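You operate a simulated robot arm through the tools that you are given. There is no shell and no other tool. Be economical: measure what you need, move in short steps, check, and stop when the job is done.

You are at the controls of a simulated robot arm. One attempt, no reset.

## Task
Seat the orange-band beaker in the feed stand and fill the cell in well B to the mark.
Fine: lower the stand's grey head, set the cell dial, push the blue paddle; other beakers, the other cell and both units' other controls stay as they are.
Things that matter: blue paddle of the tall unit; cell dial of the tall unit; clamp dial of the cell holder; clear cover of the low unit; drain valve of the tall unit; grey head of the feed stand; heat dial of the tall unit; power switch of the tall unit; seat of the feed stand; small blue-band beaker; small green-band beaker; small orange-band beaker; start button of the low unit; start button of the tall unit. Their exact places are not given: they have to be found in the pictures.

The check looks at the end state, three seconds after you hand in, the way a careful person would. Anything else that was tipped, shoved, dropped, spilled or broken makes it a failure.

## Robot
A 7-joint arm with a two-finger parallel gripper on a trunk, on a base that drives. Base frame: it is fixed to the floor where the robot stands at the start and does not move with it; the origin is under the middle of the robot, x ahead of it, y to its left, z up; the surface under the hand at the start is at about z = 904. Readings come in mm, degrees, newtons and seconds.
Its first joint turns from -166.0 to 166.0 degrees. Places, roughly: blue paddle of the tall unit [600, -600, 1000]; cell dial of the tall unit [600, -600, 1100]; clamp dial of the cell holder [600, -300, 900]; clear cover of the low unit [700, -100, 1000]; drain valve of the tall unit [600, -500, 1000]; grey head of the feed stand [600, -800, 1100]; heat dial of the tall unit [700, -600, 1100]; power switch of the tall unit [600, -400, 1000]; seat of the feed stand [600, -800, 900]; start button of the low unit [700, -300, 1000]; start button of the tall unit [600, -400, 1100]; stir switch of the low unit [700, -300, 1000]. Payload 3.43 kg.
The TCP is the grasp point between the finger pads, 30 mm short of the fingertips. In the tool frame z runs along the fingers and y along their closing line. The gripper opens to 94 mm. The fingers are 28 mm wide and 10 mm thick; the gripper's body (50 by 96 mm) begins 55 mm behind the TCP.
Orientation is that of the tool frame in the base frame, as a unit quaternion [w, x, y, z]. With the fingers straight down and closing along the base's y, the tool's x points along the base's -x, its y along +y and its z along -z.

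## Interface
- The arm moves only by the tool servo_tool. Its arguments are lists of equal length, an entry for each row: "dp": the shift along the base's x, y, z in units of 100 mm (1.0 is 100 mm), a list of three; "dr": the turn, a rotation vector about the base's x, y, z in units of 120 degrees (1.0 is 120 degrees), a list of three. In form: {"dp": [[x, y, z], ...], "dr": [[rx, ry, rz], ...]}. A call has 1 to 20 rows; each row is the pose to reach, as a shift and turn from the pose commanded when the call began. "gripper" is the opening, from 0 (shut) to 1 (fully open), set as the call begins (left out, the last holds). A call with a number of a shift or a turn outside -1 to 1 is refused whole. Rows are played at 5 a second. More than 50 mm and 8.6 degrees between two rows, or a gripper value outside its range, and nothing of the call is played. A pose out of reach is approached as far as the arm can. The call stops where the force on the tool passes 40 N (or 10 N more than at its start, if that is more) or the arm is blocked; 0.2 s more then pass. The fingers move at their own pace (about 45 mm/s each) and stop on an object; they squeeze with about 26 N. The grip force told is the motor's: it shows also when the fingers shut on nothing. Time passes only in rows, and 0.2 s behind the last, so rows that repeat a pose let the fingers close. It gives the time, the measured TCP pose, the force on the tool (base axes), the opening and the grip force at its end, in the units of the frame above (readings bear some noise), with the torque about the TCP (base axes, N m) and any sound that the robot's microphone picked up.
- Cameras (640 x 400 px; columns grow to the right, rows downward): "scene" is now at [475.2, 138.2, 1289.5]; the picture's right is [-0.85, -0.53, 0.00], its down [-0.18, 0.29, -0.94] and it looks along [0.50, -0.80, -0.34] (base axes); focal length 214 px, centre (320, 200). "wrist" rides on the gripper at [76, 14, -103] in the tool frame; the picture's right is [-0.18, 0.98, 0.00], its down [-0.75, -0.14, -0.64] and it looks along [-0.63, -0.12, 0.77] (tool axes); focal length 243 px, centre (320, 200).
- get_image(camera): a new picture of that camera. No time passes.
- move_column(by): slides the trunk up (or, below 0, down) by that many mm; the arm and the scene camera ride with it, the base frame stays. It gives what a move gives, with no picture.
- base_move(legs): drives the robot by 1 to 6 legs, each [ahead, left, turn to the left] in mm, mm and degrees, along the robot's own axes; the way and the turn of a leg run together, so that a leg with both is an arc; at most 1500 mm and 180 degrees a leg. The arm and the cameras ride along, it lands a little off, and it stops where it bumps. It gives what a move gives.
- pan_tilt(pan, tilt): turns the head with the scene camera to pan (to the left, within 103 degrees either way) and tilt (down, from -29 to 69), counted from straight ahead of the robot. It gives what a move gives.
- pixel_to_xyz(camera, pixels): for up to 12 pixels [column, row] of the newest picture of that camera ("zoom" is the newest enlarged one), the place [x, y, z] in the base frame of the surface seen there, good to about 2 mm, but the place of the scene camera against the robot may be out by one fixed shift of up to 18 mm in any direction. No time passes.
- inspect(camera, box): a new picture of the part [left, top, right, bottom] of that camera's present view, enlarged. No time passes.
- hand_in(): hands the job in; it is judged then, once.

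Keep the steps short. Do not move on a guess: measure, check each grasp and each placing, and mend mistakes. In all there are 80 turns and 52 pictures (those below and enlarged ones count). Leave the gripper open and the arm clear of the work at the hand-in unless told otherwise, and finish with a single line.

The tools are called after ">>>" by a JSON object that holds its "api" and its "payload". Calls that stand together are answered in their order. servo_tool: Moves the arm, as the interface text tells. Its arguments: {"type":"object","properties":{"dp":{"type":"array"},"dr":{"type":"array"},"gripper":{"type":"number"}},"required":["dp","dr"]} The other tools are called the same way: move_column (by) slides the trunk up or down; base_move (legs) drives the base; pan_tilt (pan, tilt) turns the head that bears the scene camera; get_image (camera) takes a picture; pixel_to_xyz (camera, pixels) gives the place of the surface under pixels of a picture; inspect (camera, box) takes an enlarged picture of a part of a camera's view; hand_in () hands the job in.

At the start:

```text
time: 0.0
tool_pos: [594.5, -371.0, 1346.5]
tcp_rot: [0.008, 0.001, 0.999, 0.049]
wrist_force: [0.2, 0.2, -0.1]
ft_torque: [-0.01, 0.0, -0.05]
opening: 93.8
grip_force: 0.1
trunk travel left (down, up): [-350.0, 140.0]
robot x, y, heading: [1.8, -0.2, 0.1]
head pan, tilt: [-57.7, 19.8]
```

scene: 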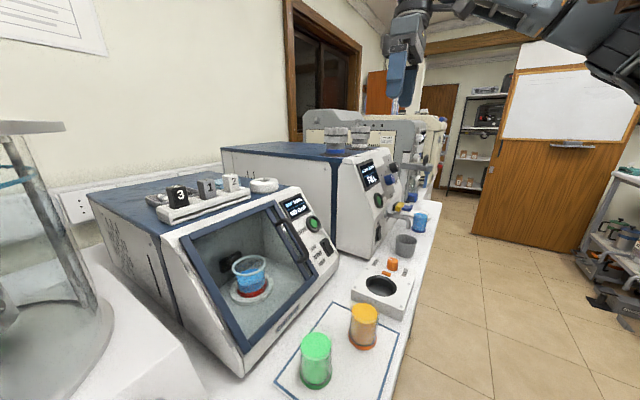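
wrist: 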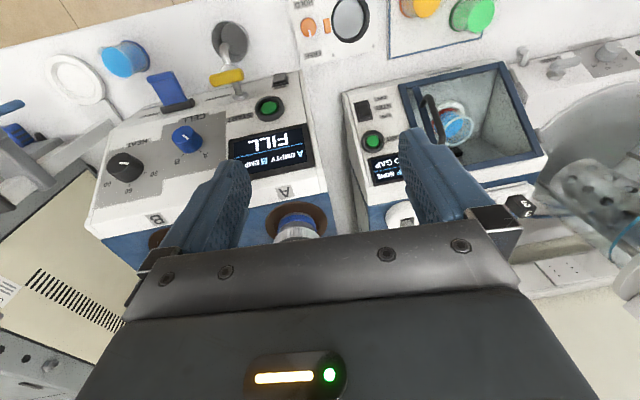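

I'll enlarge both views first to identify the stand, dial, paddle and beakers.

>>> {"api": "inspect", "payload": {"camera": "wrist", "box": [0, 0, 340, 250]}}

>>> {"api": "inspect", "payload": {"camera": "scene", "box": [300, 90, 460, 280]}}

```text
1.60 times, centred on (170, 125) of wrist
```

zoom: 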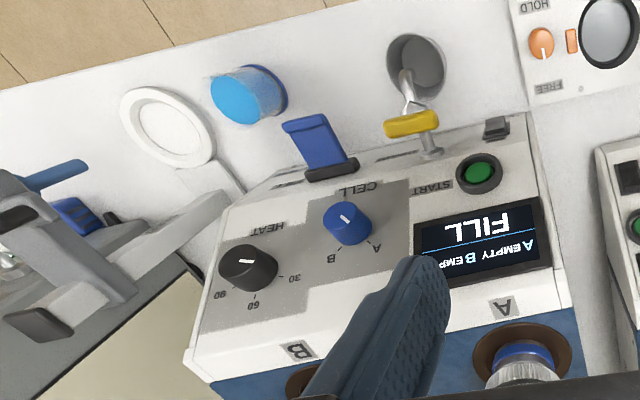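

```text
2.11 times, centred on (380, 185) of scene
```

zoom: 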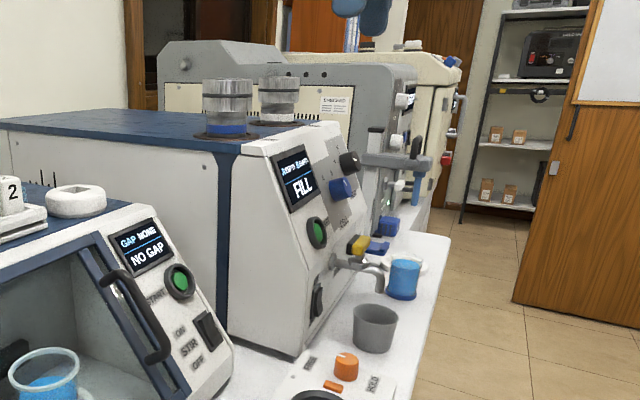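

Next I'll enlarge the area with the two beakers on the mat and the low unit.

>>> {"api": "inspect", "payload": {"camera": "scene", "box": [220, 230, 440, 400]}}

>>> {"api": "inspect", "payload": {"camera": "scene", "box": [350, 110, 450, 250]}}

>>> {"api": "pixel_to_xyz", "payload": {"camera": "wrist", "pixels": [[88, 66], [75, 75], [125, 58], [166, 90], [187, 138], [123, 166], [230, 40], [226, 77], [420, 5], [470, 15], [265, 108], [20, 110]]}}

```text
2.35 times, centred on (330, 315) of scene
```

zoom: 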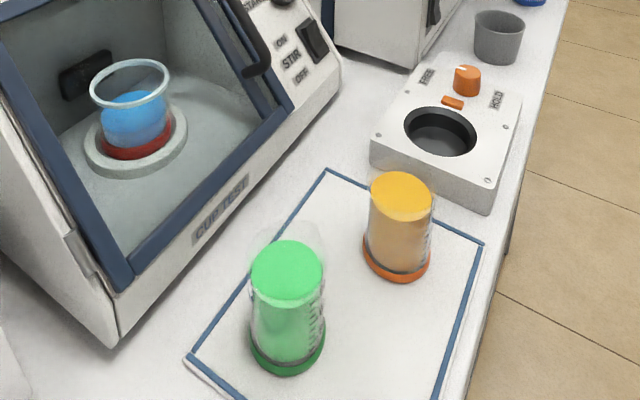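

```text
2.86 times, centred on (400, 180) of scene
```

zoom: 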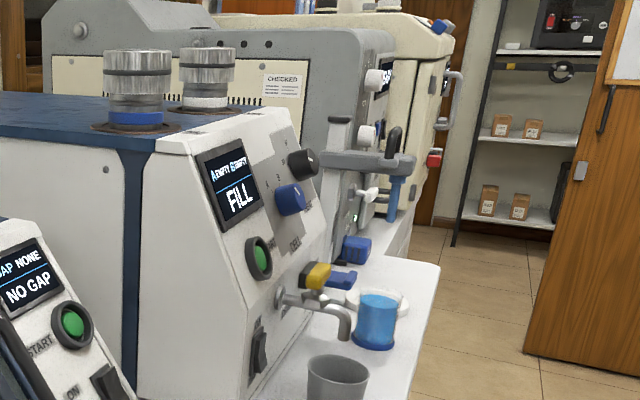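

```text
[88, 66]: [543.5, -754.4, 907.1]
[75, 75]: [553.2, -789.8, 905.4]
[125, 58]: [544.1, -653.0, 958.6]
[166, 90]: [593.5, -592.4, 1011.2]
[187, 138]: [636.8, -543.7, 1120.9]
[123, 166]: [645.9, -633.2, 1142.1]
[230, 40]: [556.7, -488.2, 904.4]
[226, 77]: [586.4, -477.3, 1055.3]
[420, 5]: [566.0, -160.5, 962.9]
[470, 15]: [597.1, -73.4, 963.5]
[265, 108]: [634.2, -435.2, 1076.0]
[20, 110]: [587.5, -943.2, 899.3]
```

The orange-band beaker stands at about (566,-160) on the mat. The seat is a white ring near (545,-765), and the cell dial is on A. I'll back off and drive right so that both the beaker and the stand are in reach.

>>> {"api": "base_move", "payload": {"legs": [[-110, 0, 0], [0, -440, 0]]}}

>>> {"api": "pan_tilt", "payload": {"pan": -30, "tilt": 32}}

>>> {"api": "get_image", "payload": {"camera": "scene"}}

>>> {"api": "get_image", "payload": {"camera": "wrist"}}

```text
time: 3.5
tool_pos: [483.3, -813.4, 1345.1]
tcp_rot: [0.008, 0.001, 0.999, 0.048]
wrist_force: [-1.0, 0.6, -1.0]
ft_torque: [-0.02, -0.02, 0.01]
opening: 93.8
grip_force: 0.1
trunk travel left (down, up): [-350.0, 140.0]
robot x, y, heading: [-108.6, -439.9, -0.3]
head pan, tilt: [-57.7, 19.8]
```

```text
time: 4.4
tool_pos: [482.2, -813.7, 1345.0]
tcp_rot: [0.008, 0.003, 0.999, 0.051]
wrist_force: [-0.5, -0.3, -0.1]
ft_torque: [0.01, 0.02, -0.02]
opening: 94.1
grip_force: 0.0
trunk travel left (down, up): [-350.0, 140.0]
robot x, y, heading: [-111.7, -441.4, -0.0]
head pan, tilt: [-30.0, 32.0]
```

```text
45 pictures are left
```

scene: 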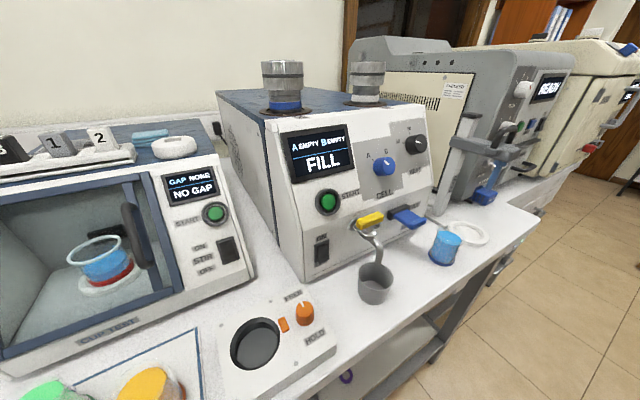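

```text
44 pictures are left
```

wrist: 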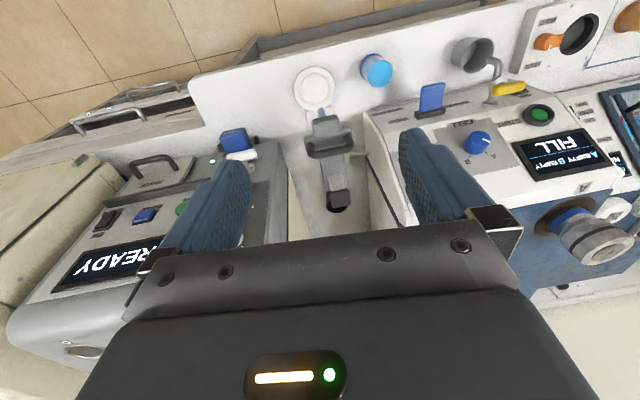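

I now see the stand: a post with a grey arm and head, and the ring seat in front. I'll zoom in on it in both views.

>>> {"api": "inspect", "payload": {"camera": "scene", "box": [340, 110, 540, 310]}}

>>> {"api": "pixel_to_xyz", "payload": {"camera": "wrist", "pixels": [[316, 88], [316, 72], [316, 105], [326, 128], [326, 150], [335, 170], [338, 200], [350, 130], [306, 150], [432, 98], [480, 140], [378, 70]]}}

>>> {"api": "inspect", "payload": {"camera": "wrist", "box": [250, 40, 450, 220]}}

>>> {"api": "pixel_to_xyz", "payload": {"camera": "zoom", "pixels": [[208, 150], [180, 330], [300, 345], [250, 290], [250, 250], [320, 345], [290, 540]]}}

```text
2.00 times, centred on (440, 210) of scene
```

zoom: 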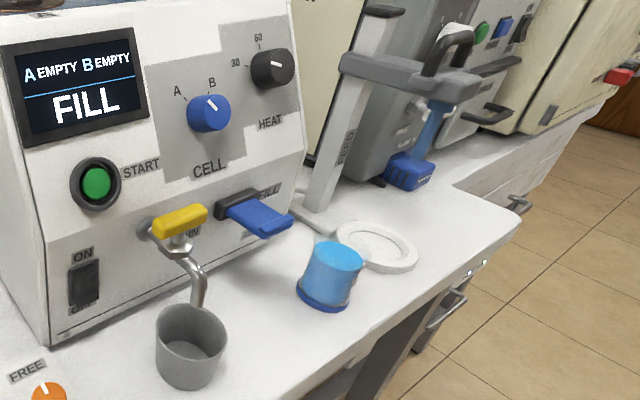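

```text
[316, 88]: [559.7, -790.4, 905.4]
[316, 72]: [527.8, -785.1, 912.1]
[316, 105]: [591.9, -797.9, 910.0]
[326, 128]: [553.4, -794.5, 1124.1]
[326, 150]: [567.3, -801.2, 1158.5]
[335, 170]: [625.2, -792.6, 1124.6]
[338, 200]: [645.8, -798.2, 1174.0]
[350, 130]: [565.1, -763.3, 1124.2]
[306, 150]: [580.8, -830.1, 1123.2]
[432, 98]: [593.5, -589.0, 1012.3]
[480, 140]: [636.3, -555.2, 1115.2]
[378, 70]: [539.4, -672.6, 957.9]
```

```text
2.22 times, centred on (350, 130) of wrist
```

zoom: 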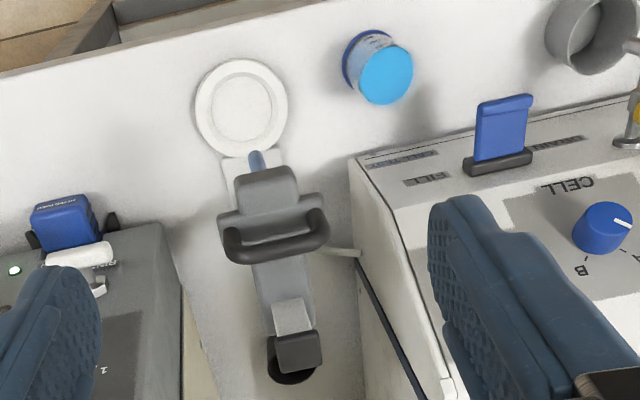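

```text
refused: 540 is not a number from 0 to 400
```

The seat is at (559,-790), with the head above it at z≈1124 and a bail handle at about z≈1158. The beaker will have to go in from the front with the tool tilted. I'll bring the arm over to the orange-band beaker at safe height.

>>> {"api": "servo_tool", "payload": {"dp": [[0, 0.33, 0], [0, 0.66, 0], [0, 1, 0]], "dr": [[0, 0, 0], [0, 0, 0], [0, 0, 0]]}}

>>> {"api": "servo_tool", "payload": {"dp": [[0, 0.33, 0], [0, 0.66, 0], [0, 1, 0]], "dr": [[0, 0, 0], [0, 0, 0], [0, 0, 0]]}}

>>> {"api": "servo_tool", "payload": {"dp": [[0, 0.33, 0], [0, 0.66, 0], [0, 1, 0]], "dr": [[0, 0, 0], [0, 0, 0], [0, 0, 0]]}}

>>> {"api": "servo_tool", "payload": {"dp": [[0, 0.33, 0], [0, 0.66, 0], [0, 1, 0]], "dr": [[0, 0, 0], [0, 0, 0], [0, 0, 0]]}}

>>> {"api": "servo_tool", "payload": {"dp": [[0, 0.33, 0], [0, 0.66, 0], [0, 1, 0]], "dr": [[0, 0, 0], [0, 0, 0], [0, 0, 0]]}}

>>> {"api": "servo_tool", "payload": {"dp": [[0, 0.33, -0.3], [0, 0.66, -0.6], [0, 1, -1]], "dr": [[0, 0, 0], [0, 0, 0], [0, 0, 0]]}}

>>> {"api": "get_image", "payload": {"camera": "wrist"}}

```text
time: 5.2
tool_pos: [483.5, -713.3, 1345.1]
tcp_rot: [0.008, 0.001, 0.999, 0.049]
wrist_force: [0.6, -1.3, -0.2]
ft_torque: [0.03, 0.02, -0.01]
opening: 94.0
grip_force: 0.1
trunk travel left (down, up): [-350.0, 140.0]
robot x, y, heading: [-109.5, -440.9, -0.1]
head pan, tilt: [-30.0, 32.0]
```

```text
time: 6.0
tool_pos: [482.5, -615.3, 1344.7]
tcp_rot: [0.007, 0.002, 0.999, 0.049]
wrist_force: [0.3, -0.1, 0.1]
ft_torque: [0.01, 0.0, 0.01]
opening: 94.0
grip_force: 0.1
trunk travel left (down, up): [-350.0, 140.0]
robot x, y, heading: [-109.8, -444.5, -0.2]
head pan, tilt: [-30.0, 32.0]
```

```text
time: 6.8
tool_pos: [482.4, -514.5, 1345.5]
tcp_rot: [0.008, 0.001, 0.999, 0.049]
wrist_force: [0.3, 0.0, -0.3]
ft_torque: [0.02, 0.01, -0.01]
opening: 94.1
grip_force: 0.0
trunk travel left (down, up): [-350.0, 140.0]
robot x, y, heading: [-110.9, -436.2, -0.4]
head pan, tilt: [-30.0, 32.0]
```

```text
time: 7.6
tool_pos: [481.7, -414.2, 1346.3]
tcp_rot: [0.009, 0.002, 0.999, 0.049]
wrist_force: [0.5, -1.1, 0.0]
ft_torque: [0.01, -0.02, 0.01]
opening: 94.1
grip_force: 0.2
trunk travel left (down, up): [-350.0, 140.0]
robot x, y, heading: [-113.4, -441.0, 0.1]
head pan, tilt: [-30.0, 32.0]
```

```text
time: 8.4
tool_pos: [482.7, -313.4, 1345.0]
tcp_rot: [0.008, 0.002, 0.999, 0.049]
wrist_force: [-0.4, -0.8, 0.6]
ft_torque: [0.01, -0.03, 0.01]
opening: 94.3
grip_force: 0.2
trunk travel left (down, up): [-350.0, 140.0]
robot x, y, heading: [-112.5, -446.0, -0.1]
head pan, tilt: [-30.0, 32.0]
```

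```text
refused: row 3 steps farther than a row can; nothing moved
```

```text
41 pictures are left
```

wrist: 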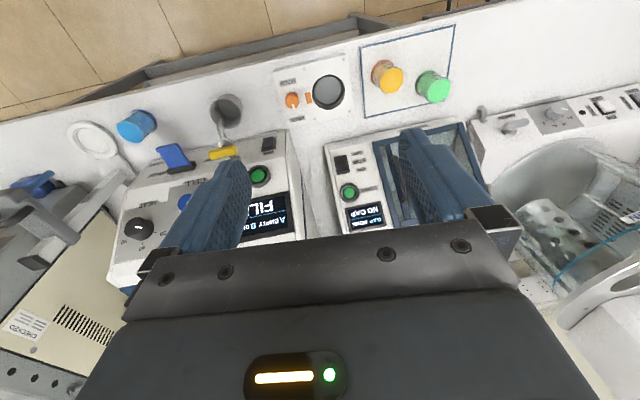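

Both mat beakers are visible: orange at (390,75) and green at (432,85). I'll measure them.

>>> {"api": "inspect", "payload": {"camera": "wrist", "box": [340, 30, 480, 130]}}

>>> {"api": "pixel_to_xyz", "payload": {"camera": "wrist", "pixels": [[390, 80], [434, 88], [378, 70], [391, 93], [403, 79], [374, 80], [423, 97], [430, 102], [380, 66], [325, 90], [390, 20]]}}

```text
4.00 times, centred on (410, 80) of wrist
```

zoom: 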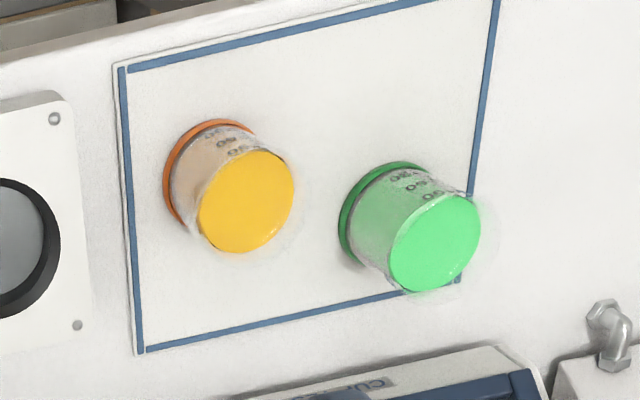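

```text
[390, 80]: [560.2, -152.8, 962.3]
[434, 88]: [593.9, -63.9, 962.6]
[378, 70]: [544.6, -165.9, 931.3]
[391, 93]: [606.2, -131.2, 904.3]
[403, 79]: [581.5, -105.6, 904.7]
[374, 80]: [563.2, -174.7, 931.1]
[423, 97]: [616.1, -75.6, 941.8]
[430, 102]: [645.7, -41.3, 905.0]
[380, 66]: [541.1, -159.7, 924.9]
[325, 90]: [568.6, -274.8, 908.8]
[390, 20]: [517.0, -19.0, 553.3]
```

>>> {"api": "pixel_to_xyz", "payload": {"camera": "zoom", "pixels": [[246, 201], [204, 215], [288, 190], [261, 156], [233, 246], [435, 244], [394, 258], [474, 228], [180, 205], [168, 185], [205, 125]]}}

```text
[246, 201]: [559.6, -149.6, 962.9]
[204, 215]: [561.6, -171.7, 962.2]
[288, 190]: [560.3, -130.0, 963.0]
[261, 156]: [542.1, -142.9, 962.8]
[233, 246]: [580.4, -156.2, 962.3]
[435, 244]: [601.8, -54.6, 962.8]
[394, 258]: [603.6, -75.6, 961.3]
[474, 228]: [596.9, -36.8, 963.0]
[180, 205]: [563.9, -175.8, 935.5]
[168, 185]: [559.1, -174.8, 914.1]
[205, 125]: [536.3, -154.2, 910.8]
```

Orange beaker centre is (561,-151) with liquid at z 962. The green one at (601,-55) leaves room. I'll straighten the roll, move to the front of the orange beaker, tilt the tool 45° forward and set the gripper to a partial opening.

>>> {"api": "servo_tool", "payload": {"dp": [[-0.1, 0.25, -0.25], [-0.2, 0.5, -0.5], [-0.3, 0.75, -0.75], [-0.42, 1, -1]], "dr": [[-0.012, 0, 0], [-0.024, 0, 0], [-0.036, 0, 0], [-0.047, 0, 0]], "gripper": 0.76}}

>>> {"api": "servo_tool", "payload": {"dp": [[0, 0.16, -0.25], [0, 0.32, -0.5], [0, 0.48, -0.75], [0, 0.62, -1]], "dr": [[0, 0, 0], [0, 0, 0], [0, 0, 0], [0, 0, 0]]}}

>>> {"api": "servo_tool", "payload": {"dp": [[0, 0, -0.13], [0, 0, -0.26], [0, 0, -0.38], [0, 0, -0.5], [0, 0, -0.62], [0, 0, -0.75], [0, 0, -0.75]], "dr": [[0, -0.0625, 0], [0, -0.125, 0], [0, -0.1875, 0], [0, -0.25, 0], [0, -0.3125, 0], [0, -0.375, 0], [0, -0.375, 0]]}}

>>> {"api": "get_image", "payload": {"camera": "wrist"}}

```text
time: 9.4
tool_pos: [439.7, -213.2, 1245.9]
tcp_rot: [0.008, 0.002, 1.0, 0.0]
wrist_force: [0.7, -0.3, -0.3]
ft_torque: [0.0, 0.01, 0.02]
opening: 71.5
grip_force: 0.0
trunk travel left (down, up): [-350.0, 140.0]
robot x, y, heading: [-114.2, -439.4, 0.0]
head pan, tilt: [-30.0, 32.0]
```

```text
time: 9.7
tool_pos: [442.0, -205.2, 1236.9]
tcp_rot: [0.01, 0.002, 1.0, -0.001]
wrist_force: [4.2, -6.5, 13.7]
ft_torque: [0.04, 0.62, 0.27]
opening: 71.3
grip_force: 0.1
trunk travel left (down, up): [-350.0, 140.0]
robot x, y, heading: [-113.9, -443.3, -0.2]
head pan, tilt: [-30.0, 32.0]
stopped in row 1: the force on the tool passed its limit at 71 N (the readings are from after the stop); the commanded pose is now the measured one
```

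```text
time: 10.0
tool_pos: [443.8, -204.4, 1235.2]
tcp_rot: [0.027, 0.004, 1.0, 0.001]
wrist_force: [4.0, -7.1, 21.3]
ft_torque: [-0.12, 0.82, 0.29]
opening: 71.4
grip_force: 0.1
trunk travel left (down, up): [-350.0, 140.0]
robot x, y, heading: [-106.9, -443.3, 0.2]
head pan, tilt: [-30.0, 32.0]
stopped in row 1: the force on the tool passed its limit at 58 N (the readings are from after the stop); the commanded pose is now the measured one
```

```text
39 pictures are left
```

wrist: 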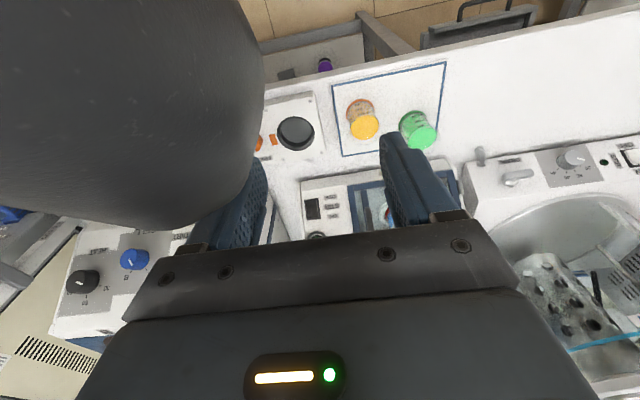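

The force limit tripped. A dark body close to the hand, probably the robot's own head, is in the wrist view. I'll look with the scene camera before moving.

>>> {"api": "get_image", "payload": {"camera": "scene"}}

>>> {"api": "pixel_to_xyz", "payload": {"camera": "wrist", "pixels": [[120, 100], [250, 100], [150, 200], [200, 30], [20, 150], [240, 180]]}}

```text
38 pictures are left
```

scene: 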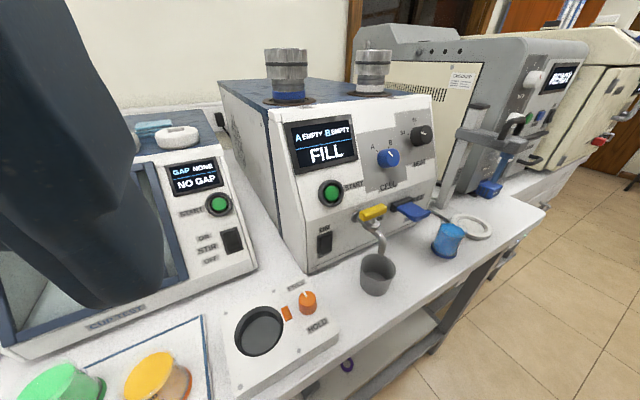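

```text
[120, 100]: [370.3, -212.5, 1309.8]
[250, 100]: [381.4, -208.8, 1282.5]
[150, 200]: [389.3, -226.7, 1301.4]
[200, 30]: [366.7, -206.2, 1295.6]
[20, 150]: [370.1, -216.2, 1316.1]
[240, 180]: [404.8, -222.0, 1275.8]
```

The dark body is the robot's own head, at about (365,-300,1290). I'll back off the way I came, to the arm's right side of the head. Then I'll drive the base left so the pick can be made clear of the head.

>>> {"api": "servo_tool", "payload": {"dp": [[0.2, 0, 0.05], [0.42, 0, 0.25], [0.42, -0.1, 0.6], [0.42, -0.2, 1]], "dr": [[0, 0, 0], [0, 0, 0], [0, 0, 0], [0, 0, 0]]}}

>>> {"api": "servo_tool", "payload": {"dp": [[0, -0.33, 0], [0, -0.66, 0], [0, -1, 0]], "dr": [[0, 0, 0], [0, 0, 0], [0, 0, 0]]}}

>>> {"api": "servo_tool", "payload": {"dp": [[0, -0.33, 0], [0, -0.66, 0], [0, -1, 0]], "dr": [[0, 0, 0], [0, 0, 0], [0, 0, 0]]}}

>>> {"api": "servo_tool", "payload": {"dp": [[0, -0.33, 0], [0, -0.66, 0], [0, -1, 0]], "dr": [[0, 0, 0], [0, 0, 0], [0, 0, 0]]}}

>>> {"api": "servo_tool", "payload": {"dp": [[0, -0.33, 0], [0, -0.66, 0], [0, -1, 0]], "dr": [[0, 0, 0], [0, 0, 0], [0, 0, 0]]}}

```text
time: 11.0
tool_pos: [487.2, -224.7, 1335.6]
tcp_rot: [0.027, 0.004, 1.0, 0.001]
wrist_force: [0.8, 0.9, -0.9]
ft_torque: [0.0, 0.06, 0.03]
opening: 71.2
grip_force: 0.0
trunk travel left (down, up): [-350.0, 140.0]
robot x, y, heading: [-110.2, -442.4, 0.1]
head pan, tilt: [-30.0, 32.0]
```

```text
time: 11.8
tool_pos: [487.3, -324.6, 1335.3]
tcp_rot: [0.028, 0.004, 1.0, 0.0]
wrist_force: [0.0, 0.4, -0.2]
ft_torque: [-0.03, -0.02, -0.03]
opening: 71.6
grip_force: 0.1
trunk travel left (down, up): [-350.0, 140.0]
robot x, y, heading: [-110.9, -441.5, 0.1]
head pan, tilt: [-30.0, 32.0]
```

```text
time: 12.6
tool_pos: [486.5, -425.8, 1333.8]
tcp_rot: [0.027, 0.002, 1.0, 0.001]
wrist_force: [-0.5, -0.3, 0.6]
ft_torque: [-0.05, 0.0, 0.0]
opening: 71.6
grip_force: 0.0
trunk travel left (down, up): [-350.0, 140.0]
robot x, y, heading: [-110.5, -443.2, 0.2]
head pan, tilt: [-30.0, 32.0]
```

```text
time: 13.4
tool_pos: [487.5, -525.3, 1334.7]
tcp_rot: [0.027, 0.003, 1.0, 0.0]
wrist_force: [0.5, 1.1, 0.2]
ft_torque: [-0.04, 0.03, -0.03]
opening: 71.6
grip_force: 0.1
trunk travel left (down, up): [-350.0, 140.0]
robot x, y, heading: [-110.1, -437.9, -0.1]
head pan, tilt: [-30.0, 32.0]
```

```text
time: 14.2
tool_pos: [487.5, -626.0, 1335.0]
tcp_rot: [0.027, 0.004, 1.0, 0.001]
wrist_force: [0.2, 0.7, 0.2]
ft_torque: [0.01, 0.03, -0.02]
opening: 71.5
grip_force: 0.0
trunk travel left (down, up): [-350.0, 140.0]
robot x, y, heading: [-111.5, -437.9, -0.2]
head pan, tilt: [-30.0, 32.0]
```

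Clear now. I'll drive left about 590 mm so the beaker lies about 300 mm to the robot's right.

>>> {"api": "base_move", "payload": {"legs": [[0, 590, 0]]}}

>>> {"api": "servo_tool", "payload": {"dp": [[-0.12, -0.29, -0.25], [-0.24, -0.58, -0.5], [-0.36, -0.86, -0.75], [-0.46, -1, -1]], "dr": [[0, 0, 0], [0, 0, 0], [0, 0, 0], [0, 0, 0]]}}

>>> {"api": "get_image", "payload": {"camera": "wrist"}}

```text
time: 17.6
tool_pos: [487.5, -38.5, 1335.5]
tcp_rot: [0.027, 0.002, 1.0, 0.001]
wrist_force: [1.0, -0.2, 0.0]
ft_torque: [0.02, 0.01, -0.05]
opening: 71.5
grip_force: 0.1
trunk travel left (down, up): [-350.0, 140.0]
robot x, y, heading: [-110.9, 145.2, 0.0]
head pan, tilt: [-30.0, 32.0]
```

```text
time: 18.6
tool_pos: [441.2, -139.7, 1235.6]
tcp_rot: [0.027, 0.001, 1.0, 0.001]
wrist_force: [-0.1, -0.6, -0.2]
ft_torque: [-0.02, 0.03, 0.03]
opening: 71.1
grip_force: 0.0
trunk travel left (down, up): [-350.0, 140.0]
robot x, y, heading: [-109.0, 142.8, -0.1]
head pan, tilt: [-30.0, 32.0]
```

```text
37 pictures are left
```

wrist: 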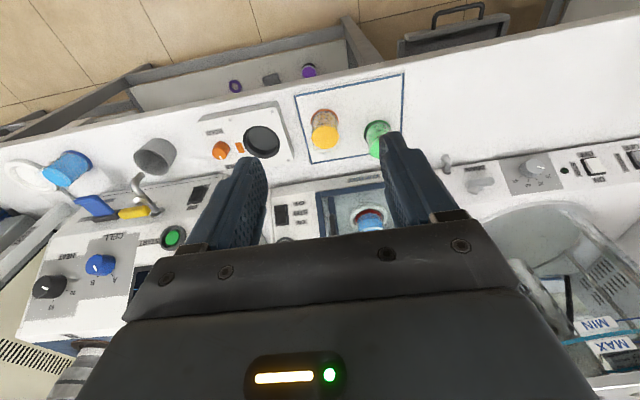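

Clear of the head now. I'll descend in front of the beaker while tilting the tool to 45°.

>>> {"api": "servo_tool", "payload": {"dp": [[0, -0.05, -0.3], [0, -0.11, -0.65], [0, -0.11, -1]], "dr": [[0, 0, 0], [0, 0, 0], [0, 0, 0]]}}

>>> {"api": "servo_tool", "payload": {"dp": [[0, 0, -0.12], [0, 0, -0.24], [0, 0, -0.36], [0, 0, -0.48], [0, 0, -0.6], [0.05, 0, -0.7], [0.05, 0, -0.7]], "dr": [[0, -0.06, 0], [0, -0.12, 0], [0, -0.18, 0], [0, -0.24, 0], [0, -0.3, 0], [0, -0.35, 0], [0, -0.35, 0]]}}

>>> {"api": "get_image", "payload": {"camera": "wrist"}}

```text
time: 19.4
tool_pos: [440.9, -149.6, 1136.1]
tcp_rot: [0.028, 0.003, 1.0, 0.0]
wrist_force: [0.6, -0.1, 0.4]
ft_torque: [-0.05, -0.01, -0.02]
opening: 71.3
grip_force: 0.1
trunk travel left (down, up): [-350.0, 140.0]
robot x, y, heading: [-113.0, 143.9, 0.2]
head pan, tilt: [-30.0, 32.0]
```

```text
time: 21.0
tool_pos: [446.7, -149.9, 1065.4]
tcp_rot: [0.384, 0.002, 0.923, 0.003]
wrist_force: [0.2, 0.6, 0.9]
ft_torque: [0.03, 0.01, 0.02]
opening: 71.2
grip_force: 0.0
trunk travel left (down, up): [-350.0, 140.0]
robot x, y, heading: [-108.8, 147.9, 0.2]
head pan, tilt: [-30.0, 32.0]
```

```text
36 pictures are left
```

wrist: 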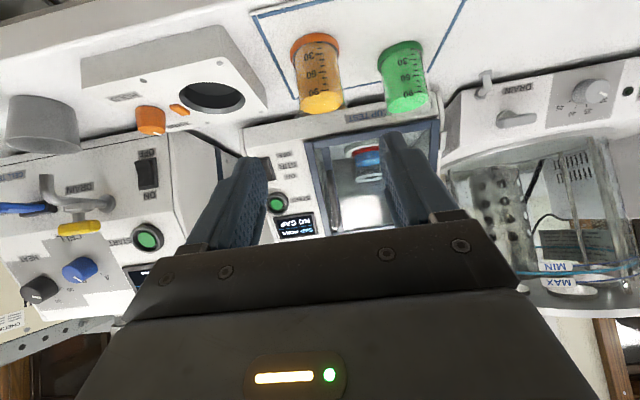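

Good side view. I'll re-measure the orange beaker from here.

>>> {"api": "pixel_to_xyz", "payload": {"camera": "wrist", "pixels": [[317, 70], [301, 70], [334, 70], [323, 102], [307, 104], [339, 100], [315, 40]]}}

>>> {"api": "inspect", "payload": {"camera": "wrist", "box": [260, 10, 460, 135]}}

```text
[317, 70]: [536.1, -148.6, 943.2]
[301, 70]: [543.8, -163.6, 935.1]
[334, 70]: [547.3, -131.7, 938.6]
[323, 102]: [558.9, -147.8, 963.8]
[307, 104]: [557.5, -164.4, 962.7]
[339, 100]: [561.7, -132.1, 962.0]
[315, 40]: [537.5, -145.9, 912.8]
```

```text
3.20 times, centred on (360, 72) of wrist
```

zoom: 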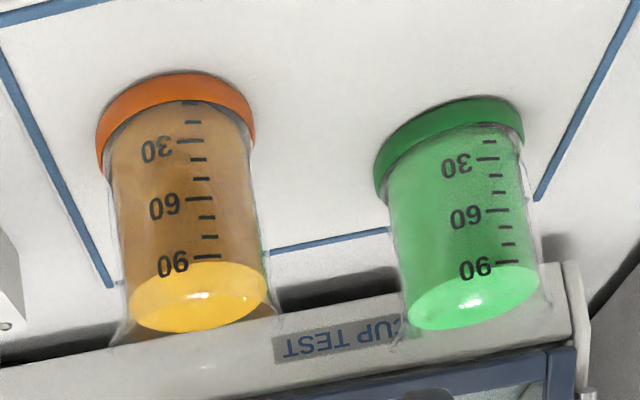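

Beaker centre is (560,-149), radius about 24. I'll approach along the tool axis and then take the last 34 mm slowly.

>>> {"api": "servo_tool", "payload": {"dp": [[0.27, 0, -0.27], [0.53, 0.01, -0.55], [0.8, 0.01, -0.83]], "dr": [[0, 0, 0], [0, 0, 0], [0, 0, 0]]}}

>>> {"api": "servo_tool", "payload": {"dp": [[0.11, 0, -0.11], [0.22, 0, -0.22], [0.33, 0, -0.34], [0.33, 0, -0.34]], "dr": [[0, 0, 0], [0, 0, 0], [0, 0, 0], [0, 0, 0]]}}

>>> {"api": "get_image", "payload": {"camera": "wrist"}}

```text
time: 21.8
tool_pos: [525.6, -149.5, 981.6]
tcp_rot: [0.383, 0.002, 0.924, 0.003]
wrist_force: [-0.4, 0.1, 0.1]
ft_torque: [0.01, -0.02, 0.03]
opening: 71.3
grip_force: 0.0
trunk travel left (down, up): [-350.0, 140.0]
robot x, y, heading: [-111.4, 148.3, 0.1]
head pan, tilt: [-30.0, 32.0]
```

```text
time: 22.8
tool_pos: [558.7, -148.4, 947.4]
tcp_rot: [0.383, 0.002, 0.924, 0.002]
wrist_force: [0.2, 0.6, 0.3]
ft_torque: [0.0, 0.0, -0.02]
opening: 71.2
grip_force: 0.2
trunk travel left (down, up): [-350.0, 140.0]
robot x, y, heading: [-110.8, 143.0, -0.0]
head pan, tilt: [-30.0, 32.0]
```

```text
34 pictures are left
```

wrist: 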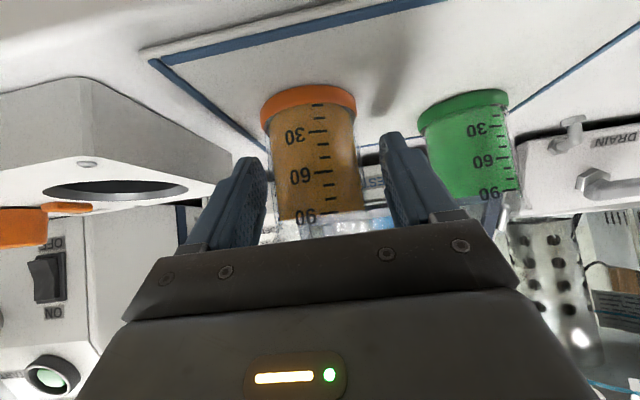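

The fingers are on either side of the beaker, so I'll close.

>>> {"api": "servo_tool", "payload": {"dp": [[0, 0, 0], [0, 0, 0], [0, 0, 0], [0, 0, 0], [0, 0, 0]], "dr": [[0, 0, 0], [0, 0, 0], [0, 0, 0], [0, 0, 0], [0, 0, 0]], "gripper": 0}}

>>> {"api": "servo_tool", "payload": {"dp": [[0, 0, 0.05], [0, 0, 0.15], [0, 0, 0.25], [0, 0, 0.35]], "dr": [[0, 0, 0], [0, 0, 0], [0, 0, 0], [0, 0, 0]]}}

>>> {"api": "get_image", "payload": {"camera": "wrist"}}

```text
time: 24.0
tool_pos: [558.5, -148.7, 947.9]
tcp_rot: [0.383, 0.003, 0.924, 0.002]
wrist_force: [0.3, -1.6, 0.2]
ft_torque: [-0.01, 0.01, 0.01]
opening: 53.8
grip_force: 25.9
trunk travel left (down, up): [-350.0, 140.0]
robot x, y, heading: [-108.5, 143.7, -0.0]
head pan, tilt: [-30.0, 32.0]
```

```text
time: 25.0
tool_pos: [559.4, -147.7, 982.8]
tcp_rot: [0.384, 0.003, 0.923, 0.002]
wrist_force: [0.5, 0.3, -1.7]
ft_torque: [-0.01, -0.03, 0.02]
opening: 53.7
grip_force: 25.8
trunk travel left (down, up): [-350.0, 140.0]
robot x, y, heading: [-112.4, 147.5, 0.0]
head pan, tilt: [-30.0, 32.0]
```

```text
33 pictures are left
```

wrist: 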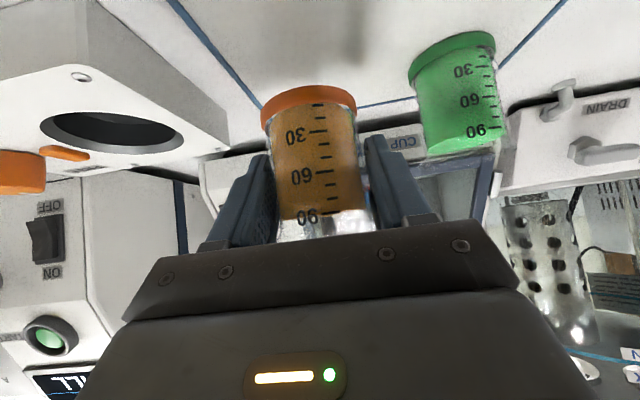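

Held and lifted 35 mm, upright. I'll retreat toward the robot and up, then drive right to the stand.

>>> {"api": "servo_tool", "payload": {"dp": [[-0.2, 0, 0.2], [-0.45, 0, 0.45], [-0.7, 0, 0.7], [-0.98, 0, 0.98]], "dr": [[0, 0, 0], [0, 0, 0], [0, 0, 0], [0, 0, 0]]}}

>>> {"api": "base_move", "payload": {"legs": [[0, -320, 0], [0, -320, 0]]}}

>>> {"api": "get_image", "payload": {"camera": "wrist"}}

>>> {"api": "get_image", "payload": {"camera": "scene"}}

```text
time: 26.0
tool_pos: [461.5, -147.0, 1081.0]
tcp_rot: [0.382, 0.003, 0.924, 0.002]
wrist_force: [0.9, 0.5, -1.4]
ft_torque: [0.0, -0.01, -0.02]
opening: 53.8
grip_force: 26.0
trunk travel left (down, up): [-350.0, 140.0]
robot x, y, heading: [-109.7, 146.9, 0.1]
head pan, tilt: [-30.0, 32.0]
```

```text
time: 29.8
tool_pos: [458.5, -796.0, 1082.2]
tcp_rot: [0.383, 0.005, 0.924, 0.002]
wrist_force: [-0.6, -0.1, -1.7]
ft_torque: [-0.04, -0.01, -0.04]
opening: 53.5
grip_force: 26.2
trunk travel left (down, up): [-350.0, 140.0]
robot x, y, heading: [-108.6, -499.7, -0.2]
head pan, tilt: [-30.0, 32.0]
```

```text
32 pictures are left
```

wrist: 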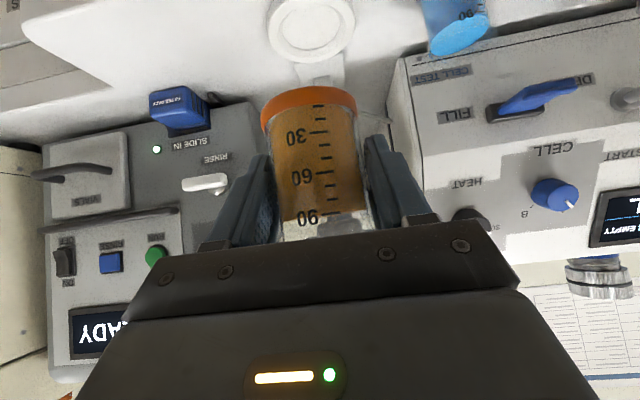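

```text
31 pictures are left
```

scene: 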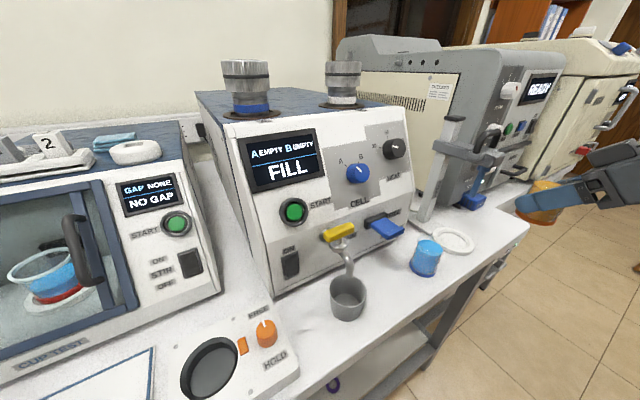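

The seat ring is at (312,25) in the wrist view. I'll measure the ring and head from here.

>>> {"api": "pixel_to_xyz", "payload": {"camera": "wrist", "pixels": [[312, 25], [273, 28], [351, 24], [278, 30], [345, 28], [312, 58], [312, 48], [313, 2], [430, 40], [460, 45], [535, 90]]}}

>>> {"api": "inspect", "payload": {"camera": "wrist", "box": [240, 0, 400, 100]}}

>>> {"api": "inspect", "payload": {"camera": "scene", "box": [390, 100, 550, 260]}}

>>> {"api": "pixel_to_xyz", "payload": {"camera": "scene", "pixels": [[451, 241], [432, 240], [473, 240], [468, 155], [480, 185], [480, 195], [490, 140], [427, 245], [450, 251], [452, 230]]}}

```text
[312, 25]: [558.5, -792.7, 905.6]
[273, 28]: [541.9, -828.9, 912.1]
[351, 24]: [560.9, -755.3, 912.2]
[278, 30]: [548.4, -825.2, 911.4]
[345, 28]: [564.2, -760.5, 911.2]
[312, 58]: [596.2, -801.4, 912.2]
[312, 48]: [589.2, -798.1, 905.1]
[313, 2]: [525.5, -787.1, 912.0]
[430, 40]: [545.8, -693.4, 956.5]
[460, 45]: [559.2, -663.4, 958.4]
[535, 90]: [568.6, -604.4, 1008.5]
```

```text
4.00 times, centred on (320, 50) of wrist
```

zoom: 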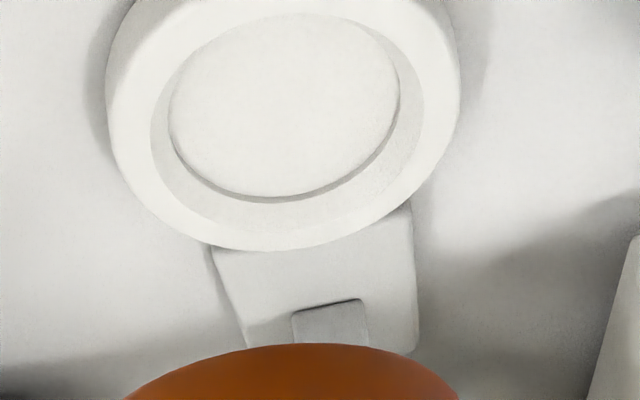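

```text
2.50 times, centred on (470, 180) of scene
```

zoom: 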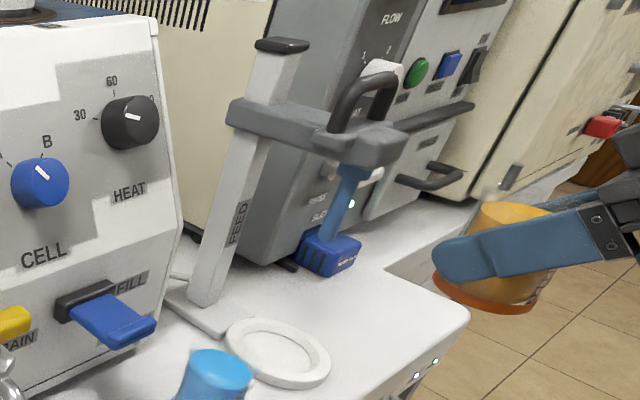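

```text
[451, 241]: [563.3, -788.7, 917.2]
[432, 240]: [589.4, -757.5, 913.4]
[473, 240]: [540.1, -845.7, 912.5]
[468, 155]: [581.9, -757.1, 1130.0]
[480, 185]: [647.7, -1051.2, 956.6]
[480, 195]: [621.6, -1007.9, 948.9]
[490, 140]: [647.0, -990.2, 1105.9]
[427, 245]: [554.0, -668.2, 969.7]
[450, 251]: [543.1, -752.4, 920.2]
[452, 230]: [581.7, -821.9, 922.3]
```

>>> {"api": "pixel_to_xyz", "payload": {"camera": "wrist", "pixels": [[284, 30], [339, 23], [312, 48.5], [311, 5], [290, 12], [333, 8], [290, 40], [334, 38], [268, 25], [353.5, 25], [305, 61]]}}

```text
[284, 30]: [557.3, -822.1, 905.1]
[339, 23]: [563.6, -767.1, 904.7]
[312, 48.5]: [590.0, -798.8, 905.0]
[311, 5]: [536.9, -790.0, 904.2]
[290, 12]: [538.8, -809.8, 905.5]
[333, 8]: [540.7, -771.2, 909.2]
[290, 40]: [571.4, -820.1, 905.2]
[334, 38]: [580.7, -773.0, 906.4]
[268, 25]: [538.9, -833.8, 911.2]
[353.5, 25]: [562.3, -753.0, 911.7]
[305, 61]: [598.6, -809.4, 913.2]
```

Seat centre is about (562,-795), floor z 905. I need the height of the blue feed tube's lower end.

>>> {"api": "pixel_to_xyz", "payload": {"camera": "zoom", "pixels": [[350, 180], [345, 195], [340, 210], [335, 225], [330, 237], [365, 150], [400, 130], [345, 110], [385, 90], [320, 140], [240, 110]]}}

>>> {"api": "inspect", "payload": {"camera": "scene", "box": [440, 110, 520, 210]}}

```text
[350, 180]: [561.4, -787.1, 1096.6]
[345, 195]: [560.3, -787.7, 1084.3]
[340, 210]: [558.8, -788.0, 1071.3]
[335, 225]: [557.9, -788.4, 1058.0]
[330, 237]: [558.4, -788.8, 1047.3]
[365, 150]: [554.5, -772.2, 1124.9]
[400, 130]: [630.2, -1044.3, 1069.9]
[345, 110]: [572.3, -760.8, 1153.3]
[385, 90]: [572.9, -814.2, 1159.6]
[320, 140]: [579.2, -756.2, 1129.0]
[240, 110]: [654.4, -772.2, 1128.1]
```

```text
4.00 times, centred on (480, 160) of scene
```

zoom: 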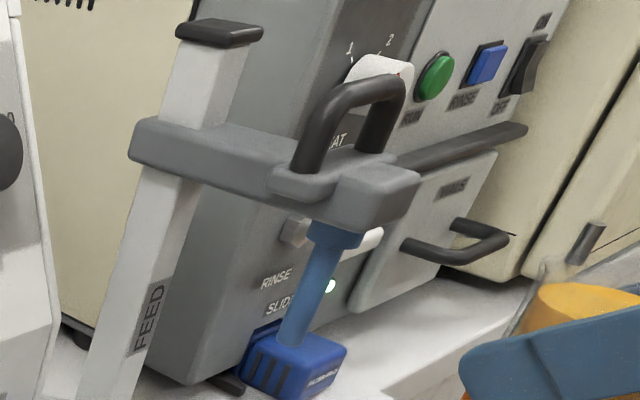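

The tube's lower end is about z 1040 and the beaker top will be about 1005, so I can slide it in horizontally at TCP z 965. First I'll go down in front of the seat.

>>> {"api": "servo_tool", "payload": {"dp": [[-0.05, 0, -0.25], [-0.05, 0, -0.5], [-0.05, 0.01, -0.75], [-0.05, 0.01, -1]], "dr": [[0, 0, 0], [0, 0, 0], [0, 0, 0], [0, 0, 0]]}}

>>> {"api": "servo_tool", "payload": {"dp": [[0.1, 0, -0.09], [0.2, 0, -0.16], [0.4, 0, -0.16], [0.6, 0, -0.16], [0.6, 0, -0.16]], "dr": [[0, 0, 0], [0, 0, 0], [0, 0, 0], [0, 0, 0], [0, 0, 0]]}}

>>> {"api": "get_image", "payload": {"camera": "wrist"}}

>>> {"api": "inspect", "payload": {"camera": "scene", "box": [390, 100, 550, 260]}}

```text
time: 30.8
tool_pos: [453.6, -794.4, 982.0]
tcp_rot: [0.384, 0.004, 0.923, 0.001]
wrist_force: [0.0, 0.8, -1.2]
ft_torque: [0.01, -0.04, 0.02]
opening: 53.6
grip_force: 26.3
trunk travel left (down, up): [-350.0, 140.0]
robot x, y, heading: [-111.3, -498.3, -0.3]
head pan, tilt: [-30.0, 32.0]
```

```text
time: 32.0
tool_pos: [513.7, -794.0, 965.1]
tcp_rot: [0.383, 0.005, 0.924, 0.001]
wrist_force: [-0.6, 0.4, -1.7]
ft_torque: [0.02, -0.01, -0.01]
opening: 53.6
grip_force: 25.9
trunk travel left (down, up): [-350.0, 140.0]
robot x, y, heading: [-113.8, -500.7, -0.2]
head pan, tilt: [-30.0, 32.0]
```

```text
27 pictures are left
```

wrist: 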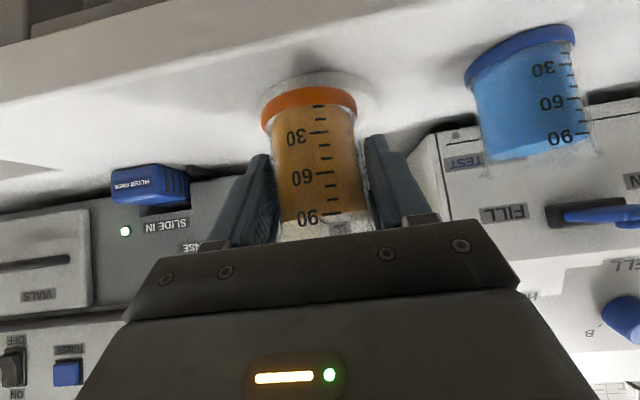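

```text
2.50 times, centred on (470, 180) of scene
```

zoom: 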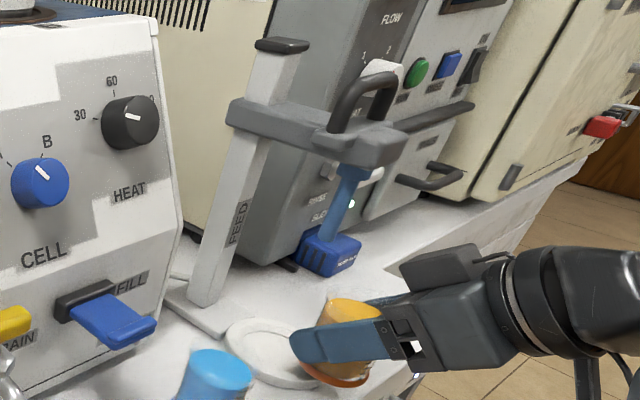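

Going well. I'll slide in the last 46 mm, then lower slowly onto the seat.

>>> {"api": "servo_tool", "payload": {"dp": [[0.15, 0, 0], [0.3, -0.01, 0], [0.455, -0.01, 0], [0.455, -0.01, 0]], "dr": [[0, 0, 0], [0, 0, 0], [0, 0, 0], [0, 0, 0]]}}

>>> {"api": "inspect", "payload": {"camera": "wrist", "box": [220, 40, 420, 240]}}

>>> {"api": "inspect", "payload": {"camera": "scene", "box": [410, 130, 530, 260]}}

```text
time: 33.0
tool_pos: [560.2, -796.0, 966.4]
tcp_rot: [0.384, 0.005, 0.923, 0.001]
wrist_force: [-0.3, 0.4, -1.5]
ft_torque: [-0.03, 0.0, -0.01]
opening: 53.7
grip_force: 25.9
trunk travel left (down, up): [-350.0, 140.0]
robot x, y, heading: [-110.6, -497.7, -0.4]
head pan, tilt: [-30.0, 32.0]
```

```text
2.00 times, centred on (320, 140) of wrist
```

zoom: 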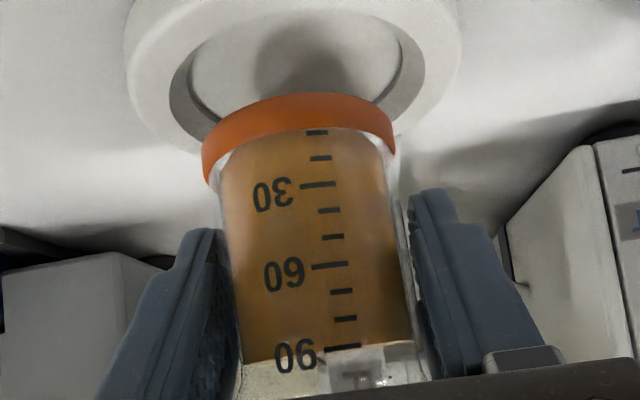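

```text
3.08 times, centred on (470, 195) of scene
```

zoom: 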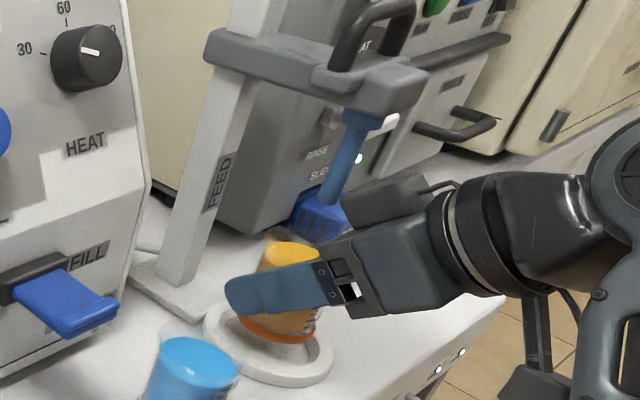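

The beaker sits above the recess. I'll lower 16 mm slowly.

>>> {"api": "servo_tool", "payload": {"dp": [[0, 0, -0.04], [0, 0, -0.08], [0, 0, -0.12], [0, 0, -0.14], [0, 0, -0.155], [0, 0, -0.165]], "dr": [[0, 0, 0], [0, 0, 0], [0, 0, 0], [0, 0, 0], [0, 0, 0], [0, 0, 0]]}}

>>> {"api": "inspect", "payload": {"camera": "wrist", "box": [220, 40, 420, 240]}}

```text
time: 34.4
tool_pos: [559.4, -795.9, 949.1]
tcp_rot: [0.383, 0.005, 0.924, 0.001]
wrist_force: [0.0, 0.5, -1.7]
ft_torque: [-0.01, -0.02, -0.02]
opening: 53.7
grip_force: 25.5
trunk travel left (down, up): [-350.0, 140.0]
robot x, y, heading: [-114.2, -500.0, -0.3]
head pan, tilt: [-30.0, 32.0]
```

```text
2.00 times, centred on (320, 140) of wrist
```

zoom: 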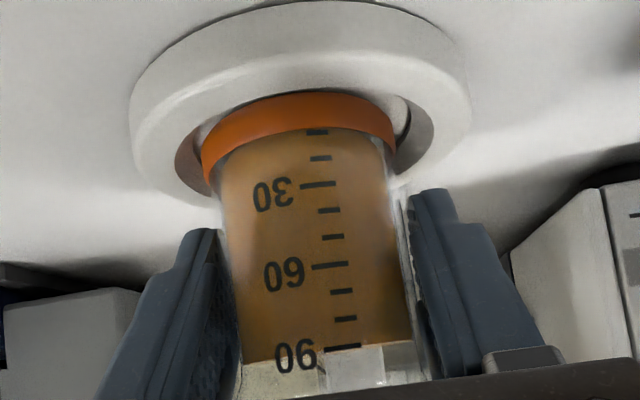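

No contact yet, so I'll lower in small steps until the weight comes off.

>>> {"api": "servo_tool", "payload": {"dp": [[0, 0, -0.01], [0, 0, -0.02], [0, 0, -0.03], [0, 0, -0.03]], "dr": [[0, 0, 0], [0, 0, 0], [0, 0, 0], [0, 0, 0]]}}

```text
time: 35.4
tool_pos: [559.3, -796.3, 946.5]
tcp_rot: [0.385, 0.005, 0.923, 0.001]
wrist_force: [2.6, -4.6, 20.4]
ft_torque: [0.01, 0.01, 0.01]
opening: 53.8
grip_force: 26.3
trunk travel left (down, up): [-350.0, 140.0]
robot x, y, heading: [-114.8, -497.6, -0.4]
head pan, tilt: [-30.0, 32.0]
```

Contact at z 946.5 matches the seat floor, not the rim. I'll ease up 1 mm, open and check.

>>> {"api": "servo_tool", "payload": {"dp": [[0, 0, 0.02], [0, 0, 0.02], [0, 0, 0.02], [0, 0, 0.02]], "dr": [[0, 0, 0], [0, 0, 0], [0, 0, 0], [0, 0, 0]]}}

>>> {"api": "servo_tool", "payload": {"dp": [[0, 0, 0], [0, 0, 0], [0, 0, 0], [0, 0, 0]], "dr": [[0, 0, 0], [0, 0, 0], [0, 0, 0], [0, 0, 0]], "gripper": 0.8}}

>>> {"api": "servo_tool", "payload": {"dp": [[-0.15, 0, 0.08], [-0.35, 0, 0.2], [-0.6, 0, 0.4], [-0.9, 0, 0.7]], "dr": [[0, 0, 0], [0, 0, 0], [0, 0, 0], [0, 0, 0]]}}

>>> {"api": "get_image", "payload": {"camera": "wrist"}}

```text
time: 36.4
tool_pos: [559.4, -795.7, 947.3]
tcp_rot: [0.383, 0.005, 0.924, 0.001]
wrist_force: [0.0, 0.2, 0.4]
ft_torque: [-0.03, 0.0, 0.0]
opening: 53.7
grip_force: 25.9
trunk travel left (down, up): [-350.0, 140.0]
robot x, y, heading: [-112.0, -498.1, -0.4]
head pan, tilt: [-30.0, 32.0]
```

```text
time: 37.4
tool_pos: [559.6, -795.5, 948.1]
tcp_rot: [0.384, 0.005, 0.923, 0.001]
wrist_force: [0.0, 0.2, -0.5]
ft_torque: [0.0, -0.01, 0.02]
opening: 75.4
grip_force: 0.1
trunk travel left (down, up): [-350.0, 140.0]
robot x, y, heading: [-114.1, -498.2, -0.3]
head pan, tilt: [-30.0, 32.0]
```

```text
time: 38.4
tool_pos: [472.8, -791.5, 1017.9]
tcp_rot: [0.383, -0.002, 0.924, 0.005]
wrist_force: [-6.7, -5.5, -0.2]
ft_torque: [0.32, -0.39, 0.25]
opening: 75.1
grip_force: 0.0
trunk travel left (down, up): [-350.0, 140.0]
robot x, y, heading: [-111.4, -500.6, -0.3]
head pan, tilt: [-30.0, 32.0]
```

```text
22 pictures are left
```

wrist: 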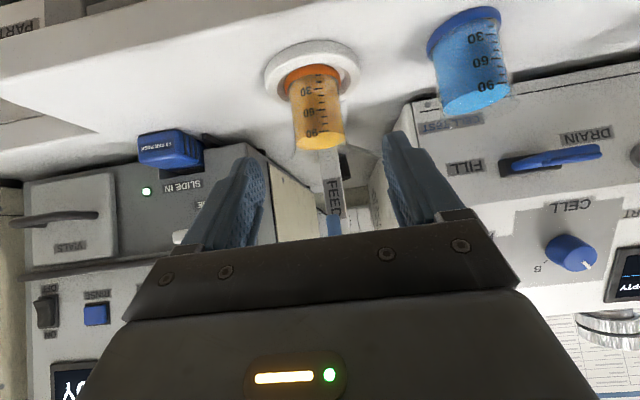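

The beaker is seated upright. There's a small unexplained force, so I'll look with the scene camera.

>>> {"api": "get_image", "payload": {"camera": "scene"}}

>>> {"api": "servo_tool", "payload": {"dp": [[0.0, 0, 0], [0.0, 0, 0.0]], "dr": [[0, 0, 0], [0, 0, 0]]}}

```text
21 pictures are left
```

scene: 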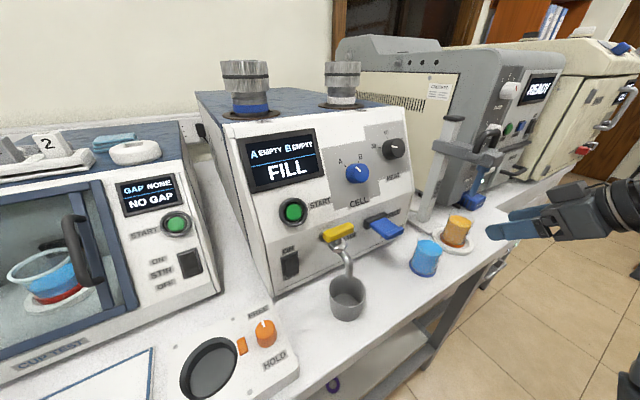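

```text
time: 39.0
tool_pos: [469.6, -794.7, 1016.5]
tcp_rot: [0.383, 0.005, 0.924, 0.001]
wrist_force: [-0.2, -0.4, 0.3]
ft_torque: [0.02, -0.02, 0.0]
opening: 75.1
grip_force: 0.0
trunk travel left (down, up): [-350.0, 140.0]
robot x, y, heading: [-111.8, -497.8, -0.2]
head pan, tilt: [-30.0, 32.0]
```

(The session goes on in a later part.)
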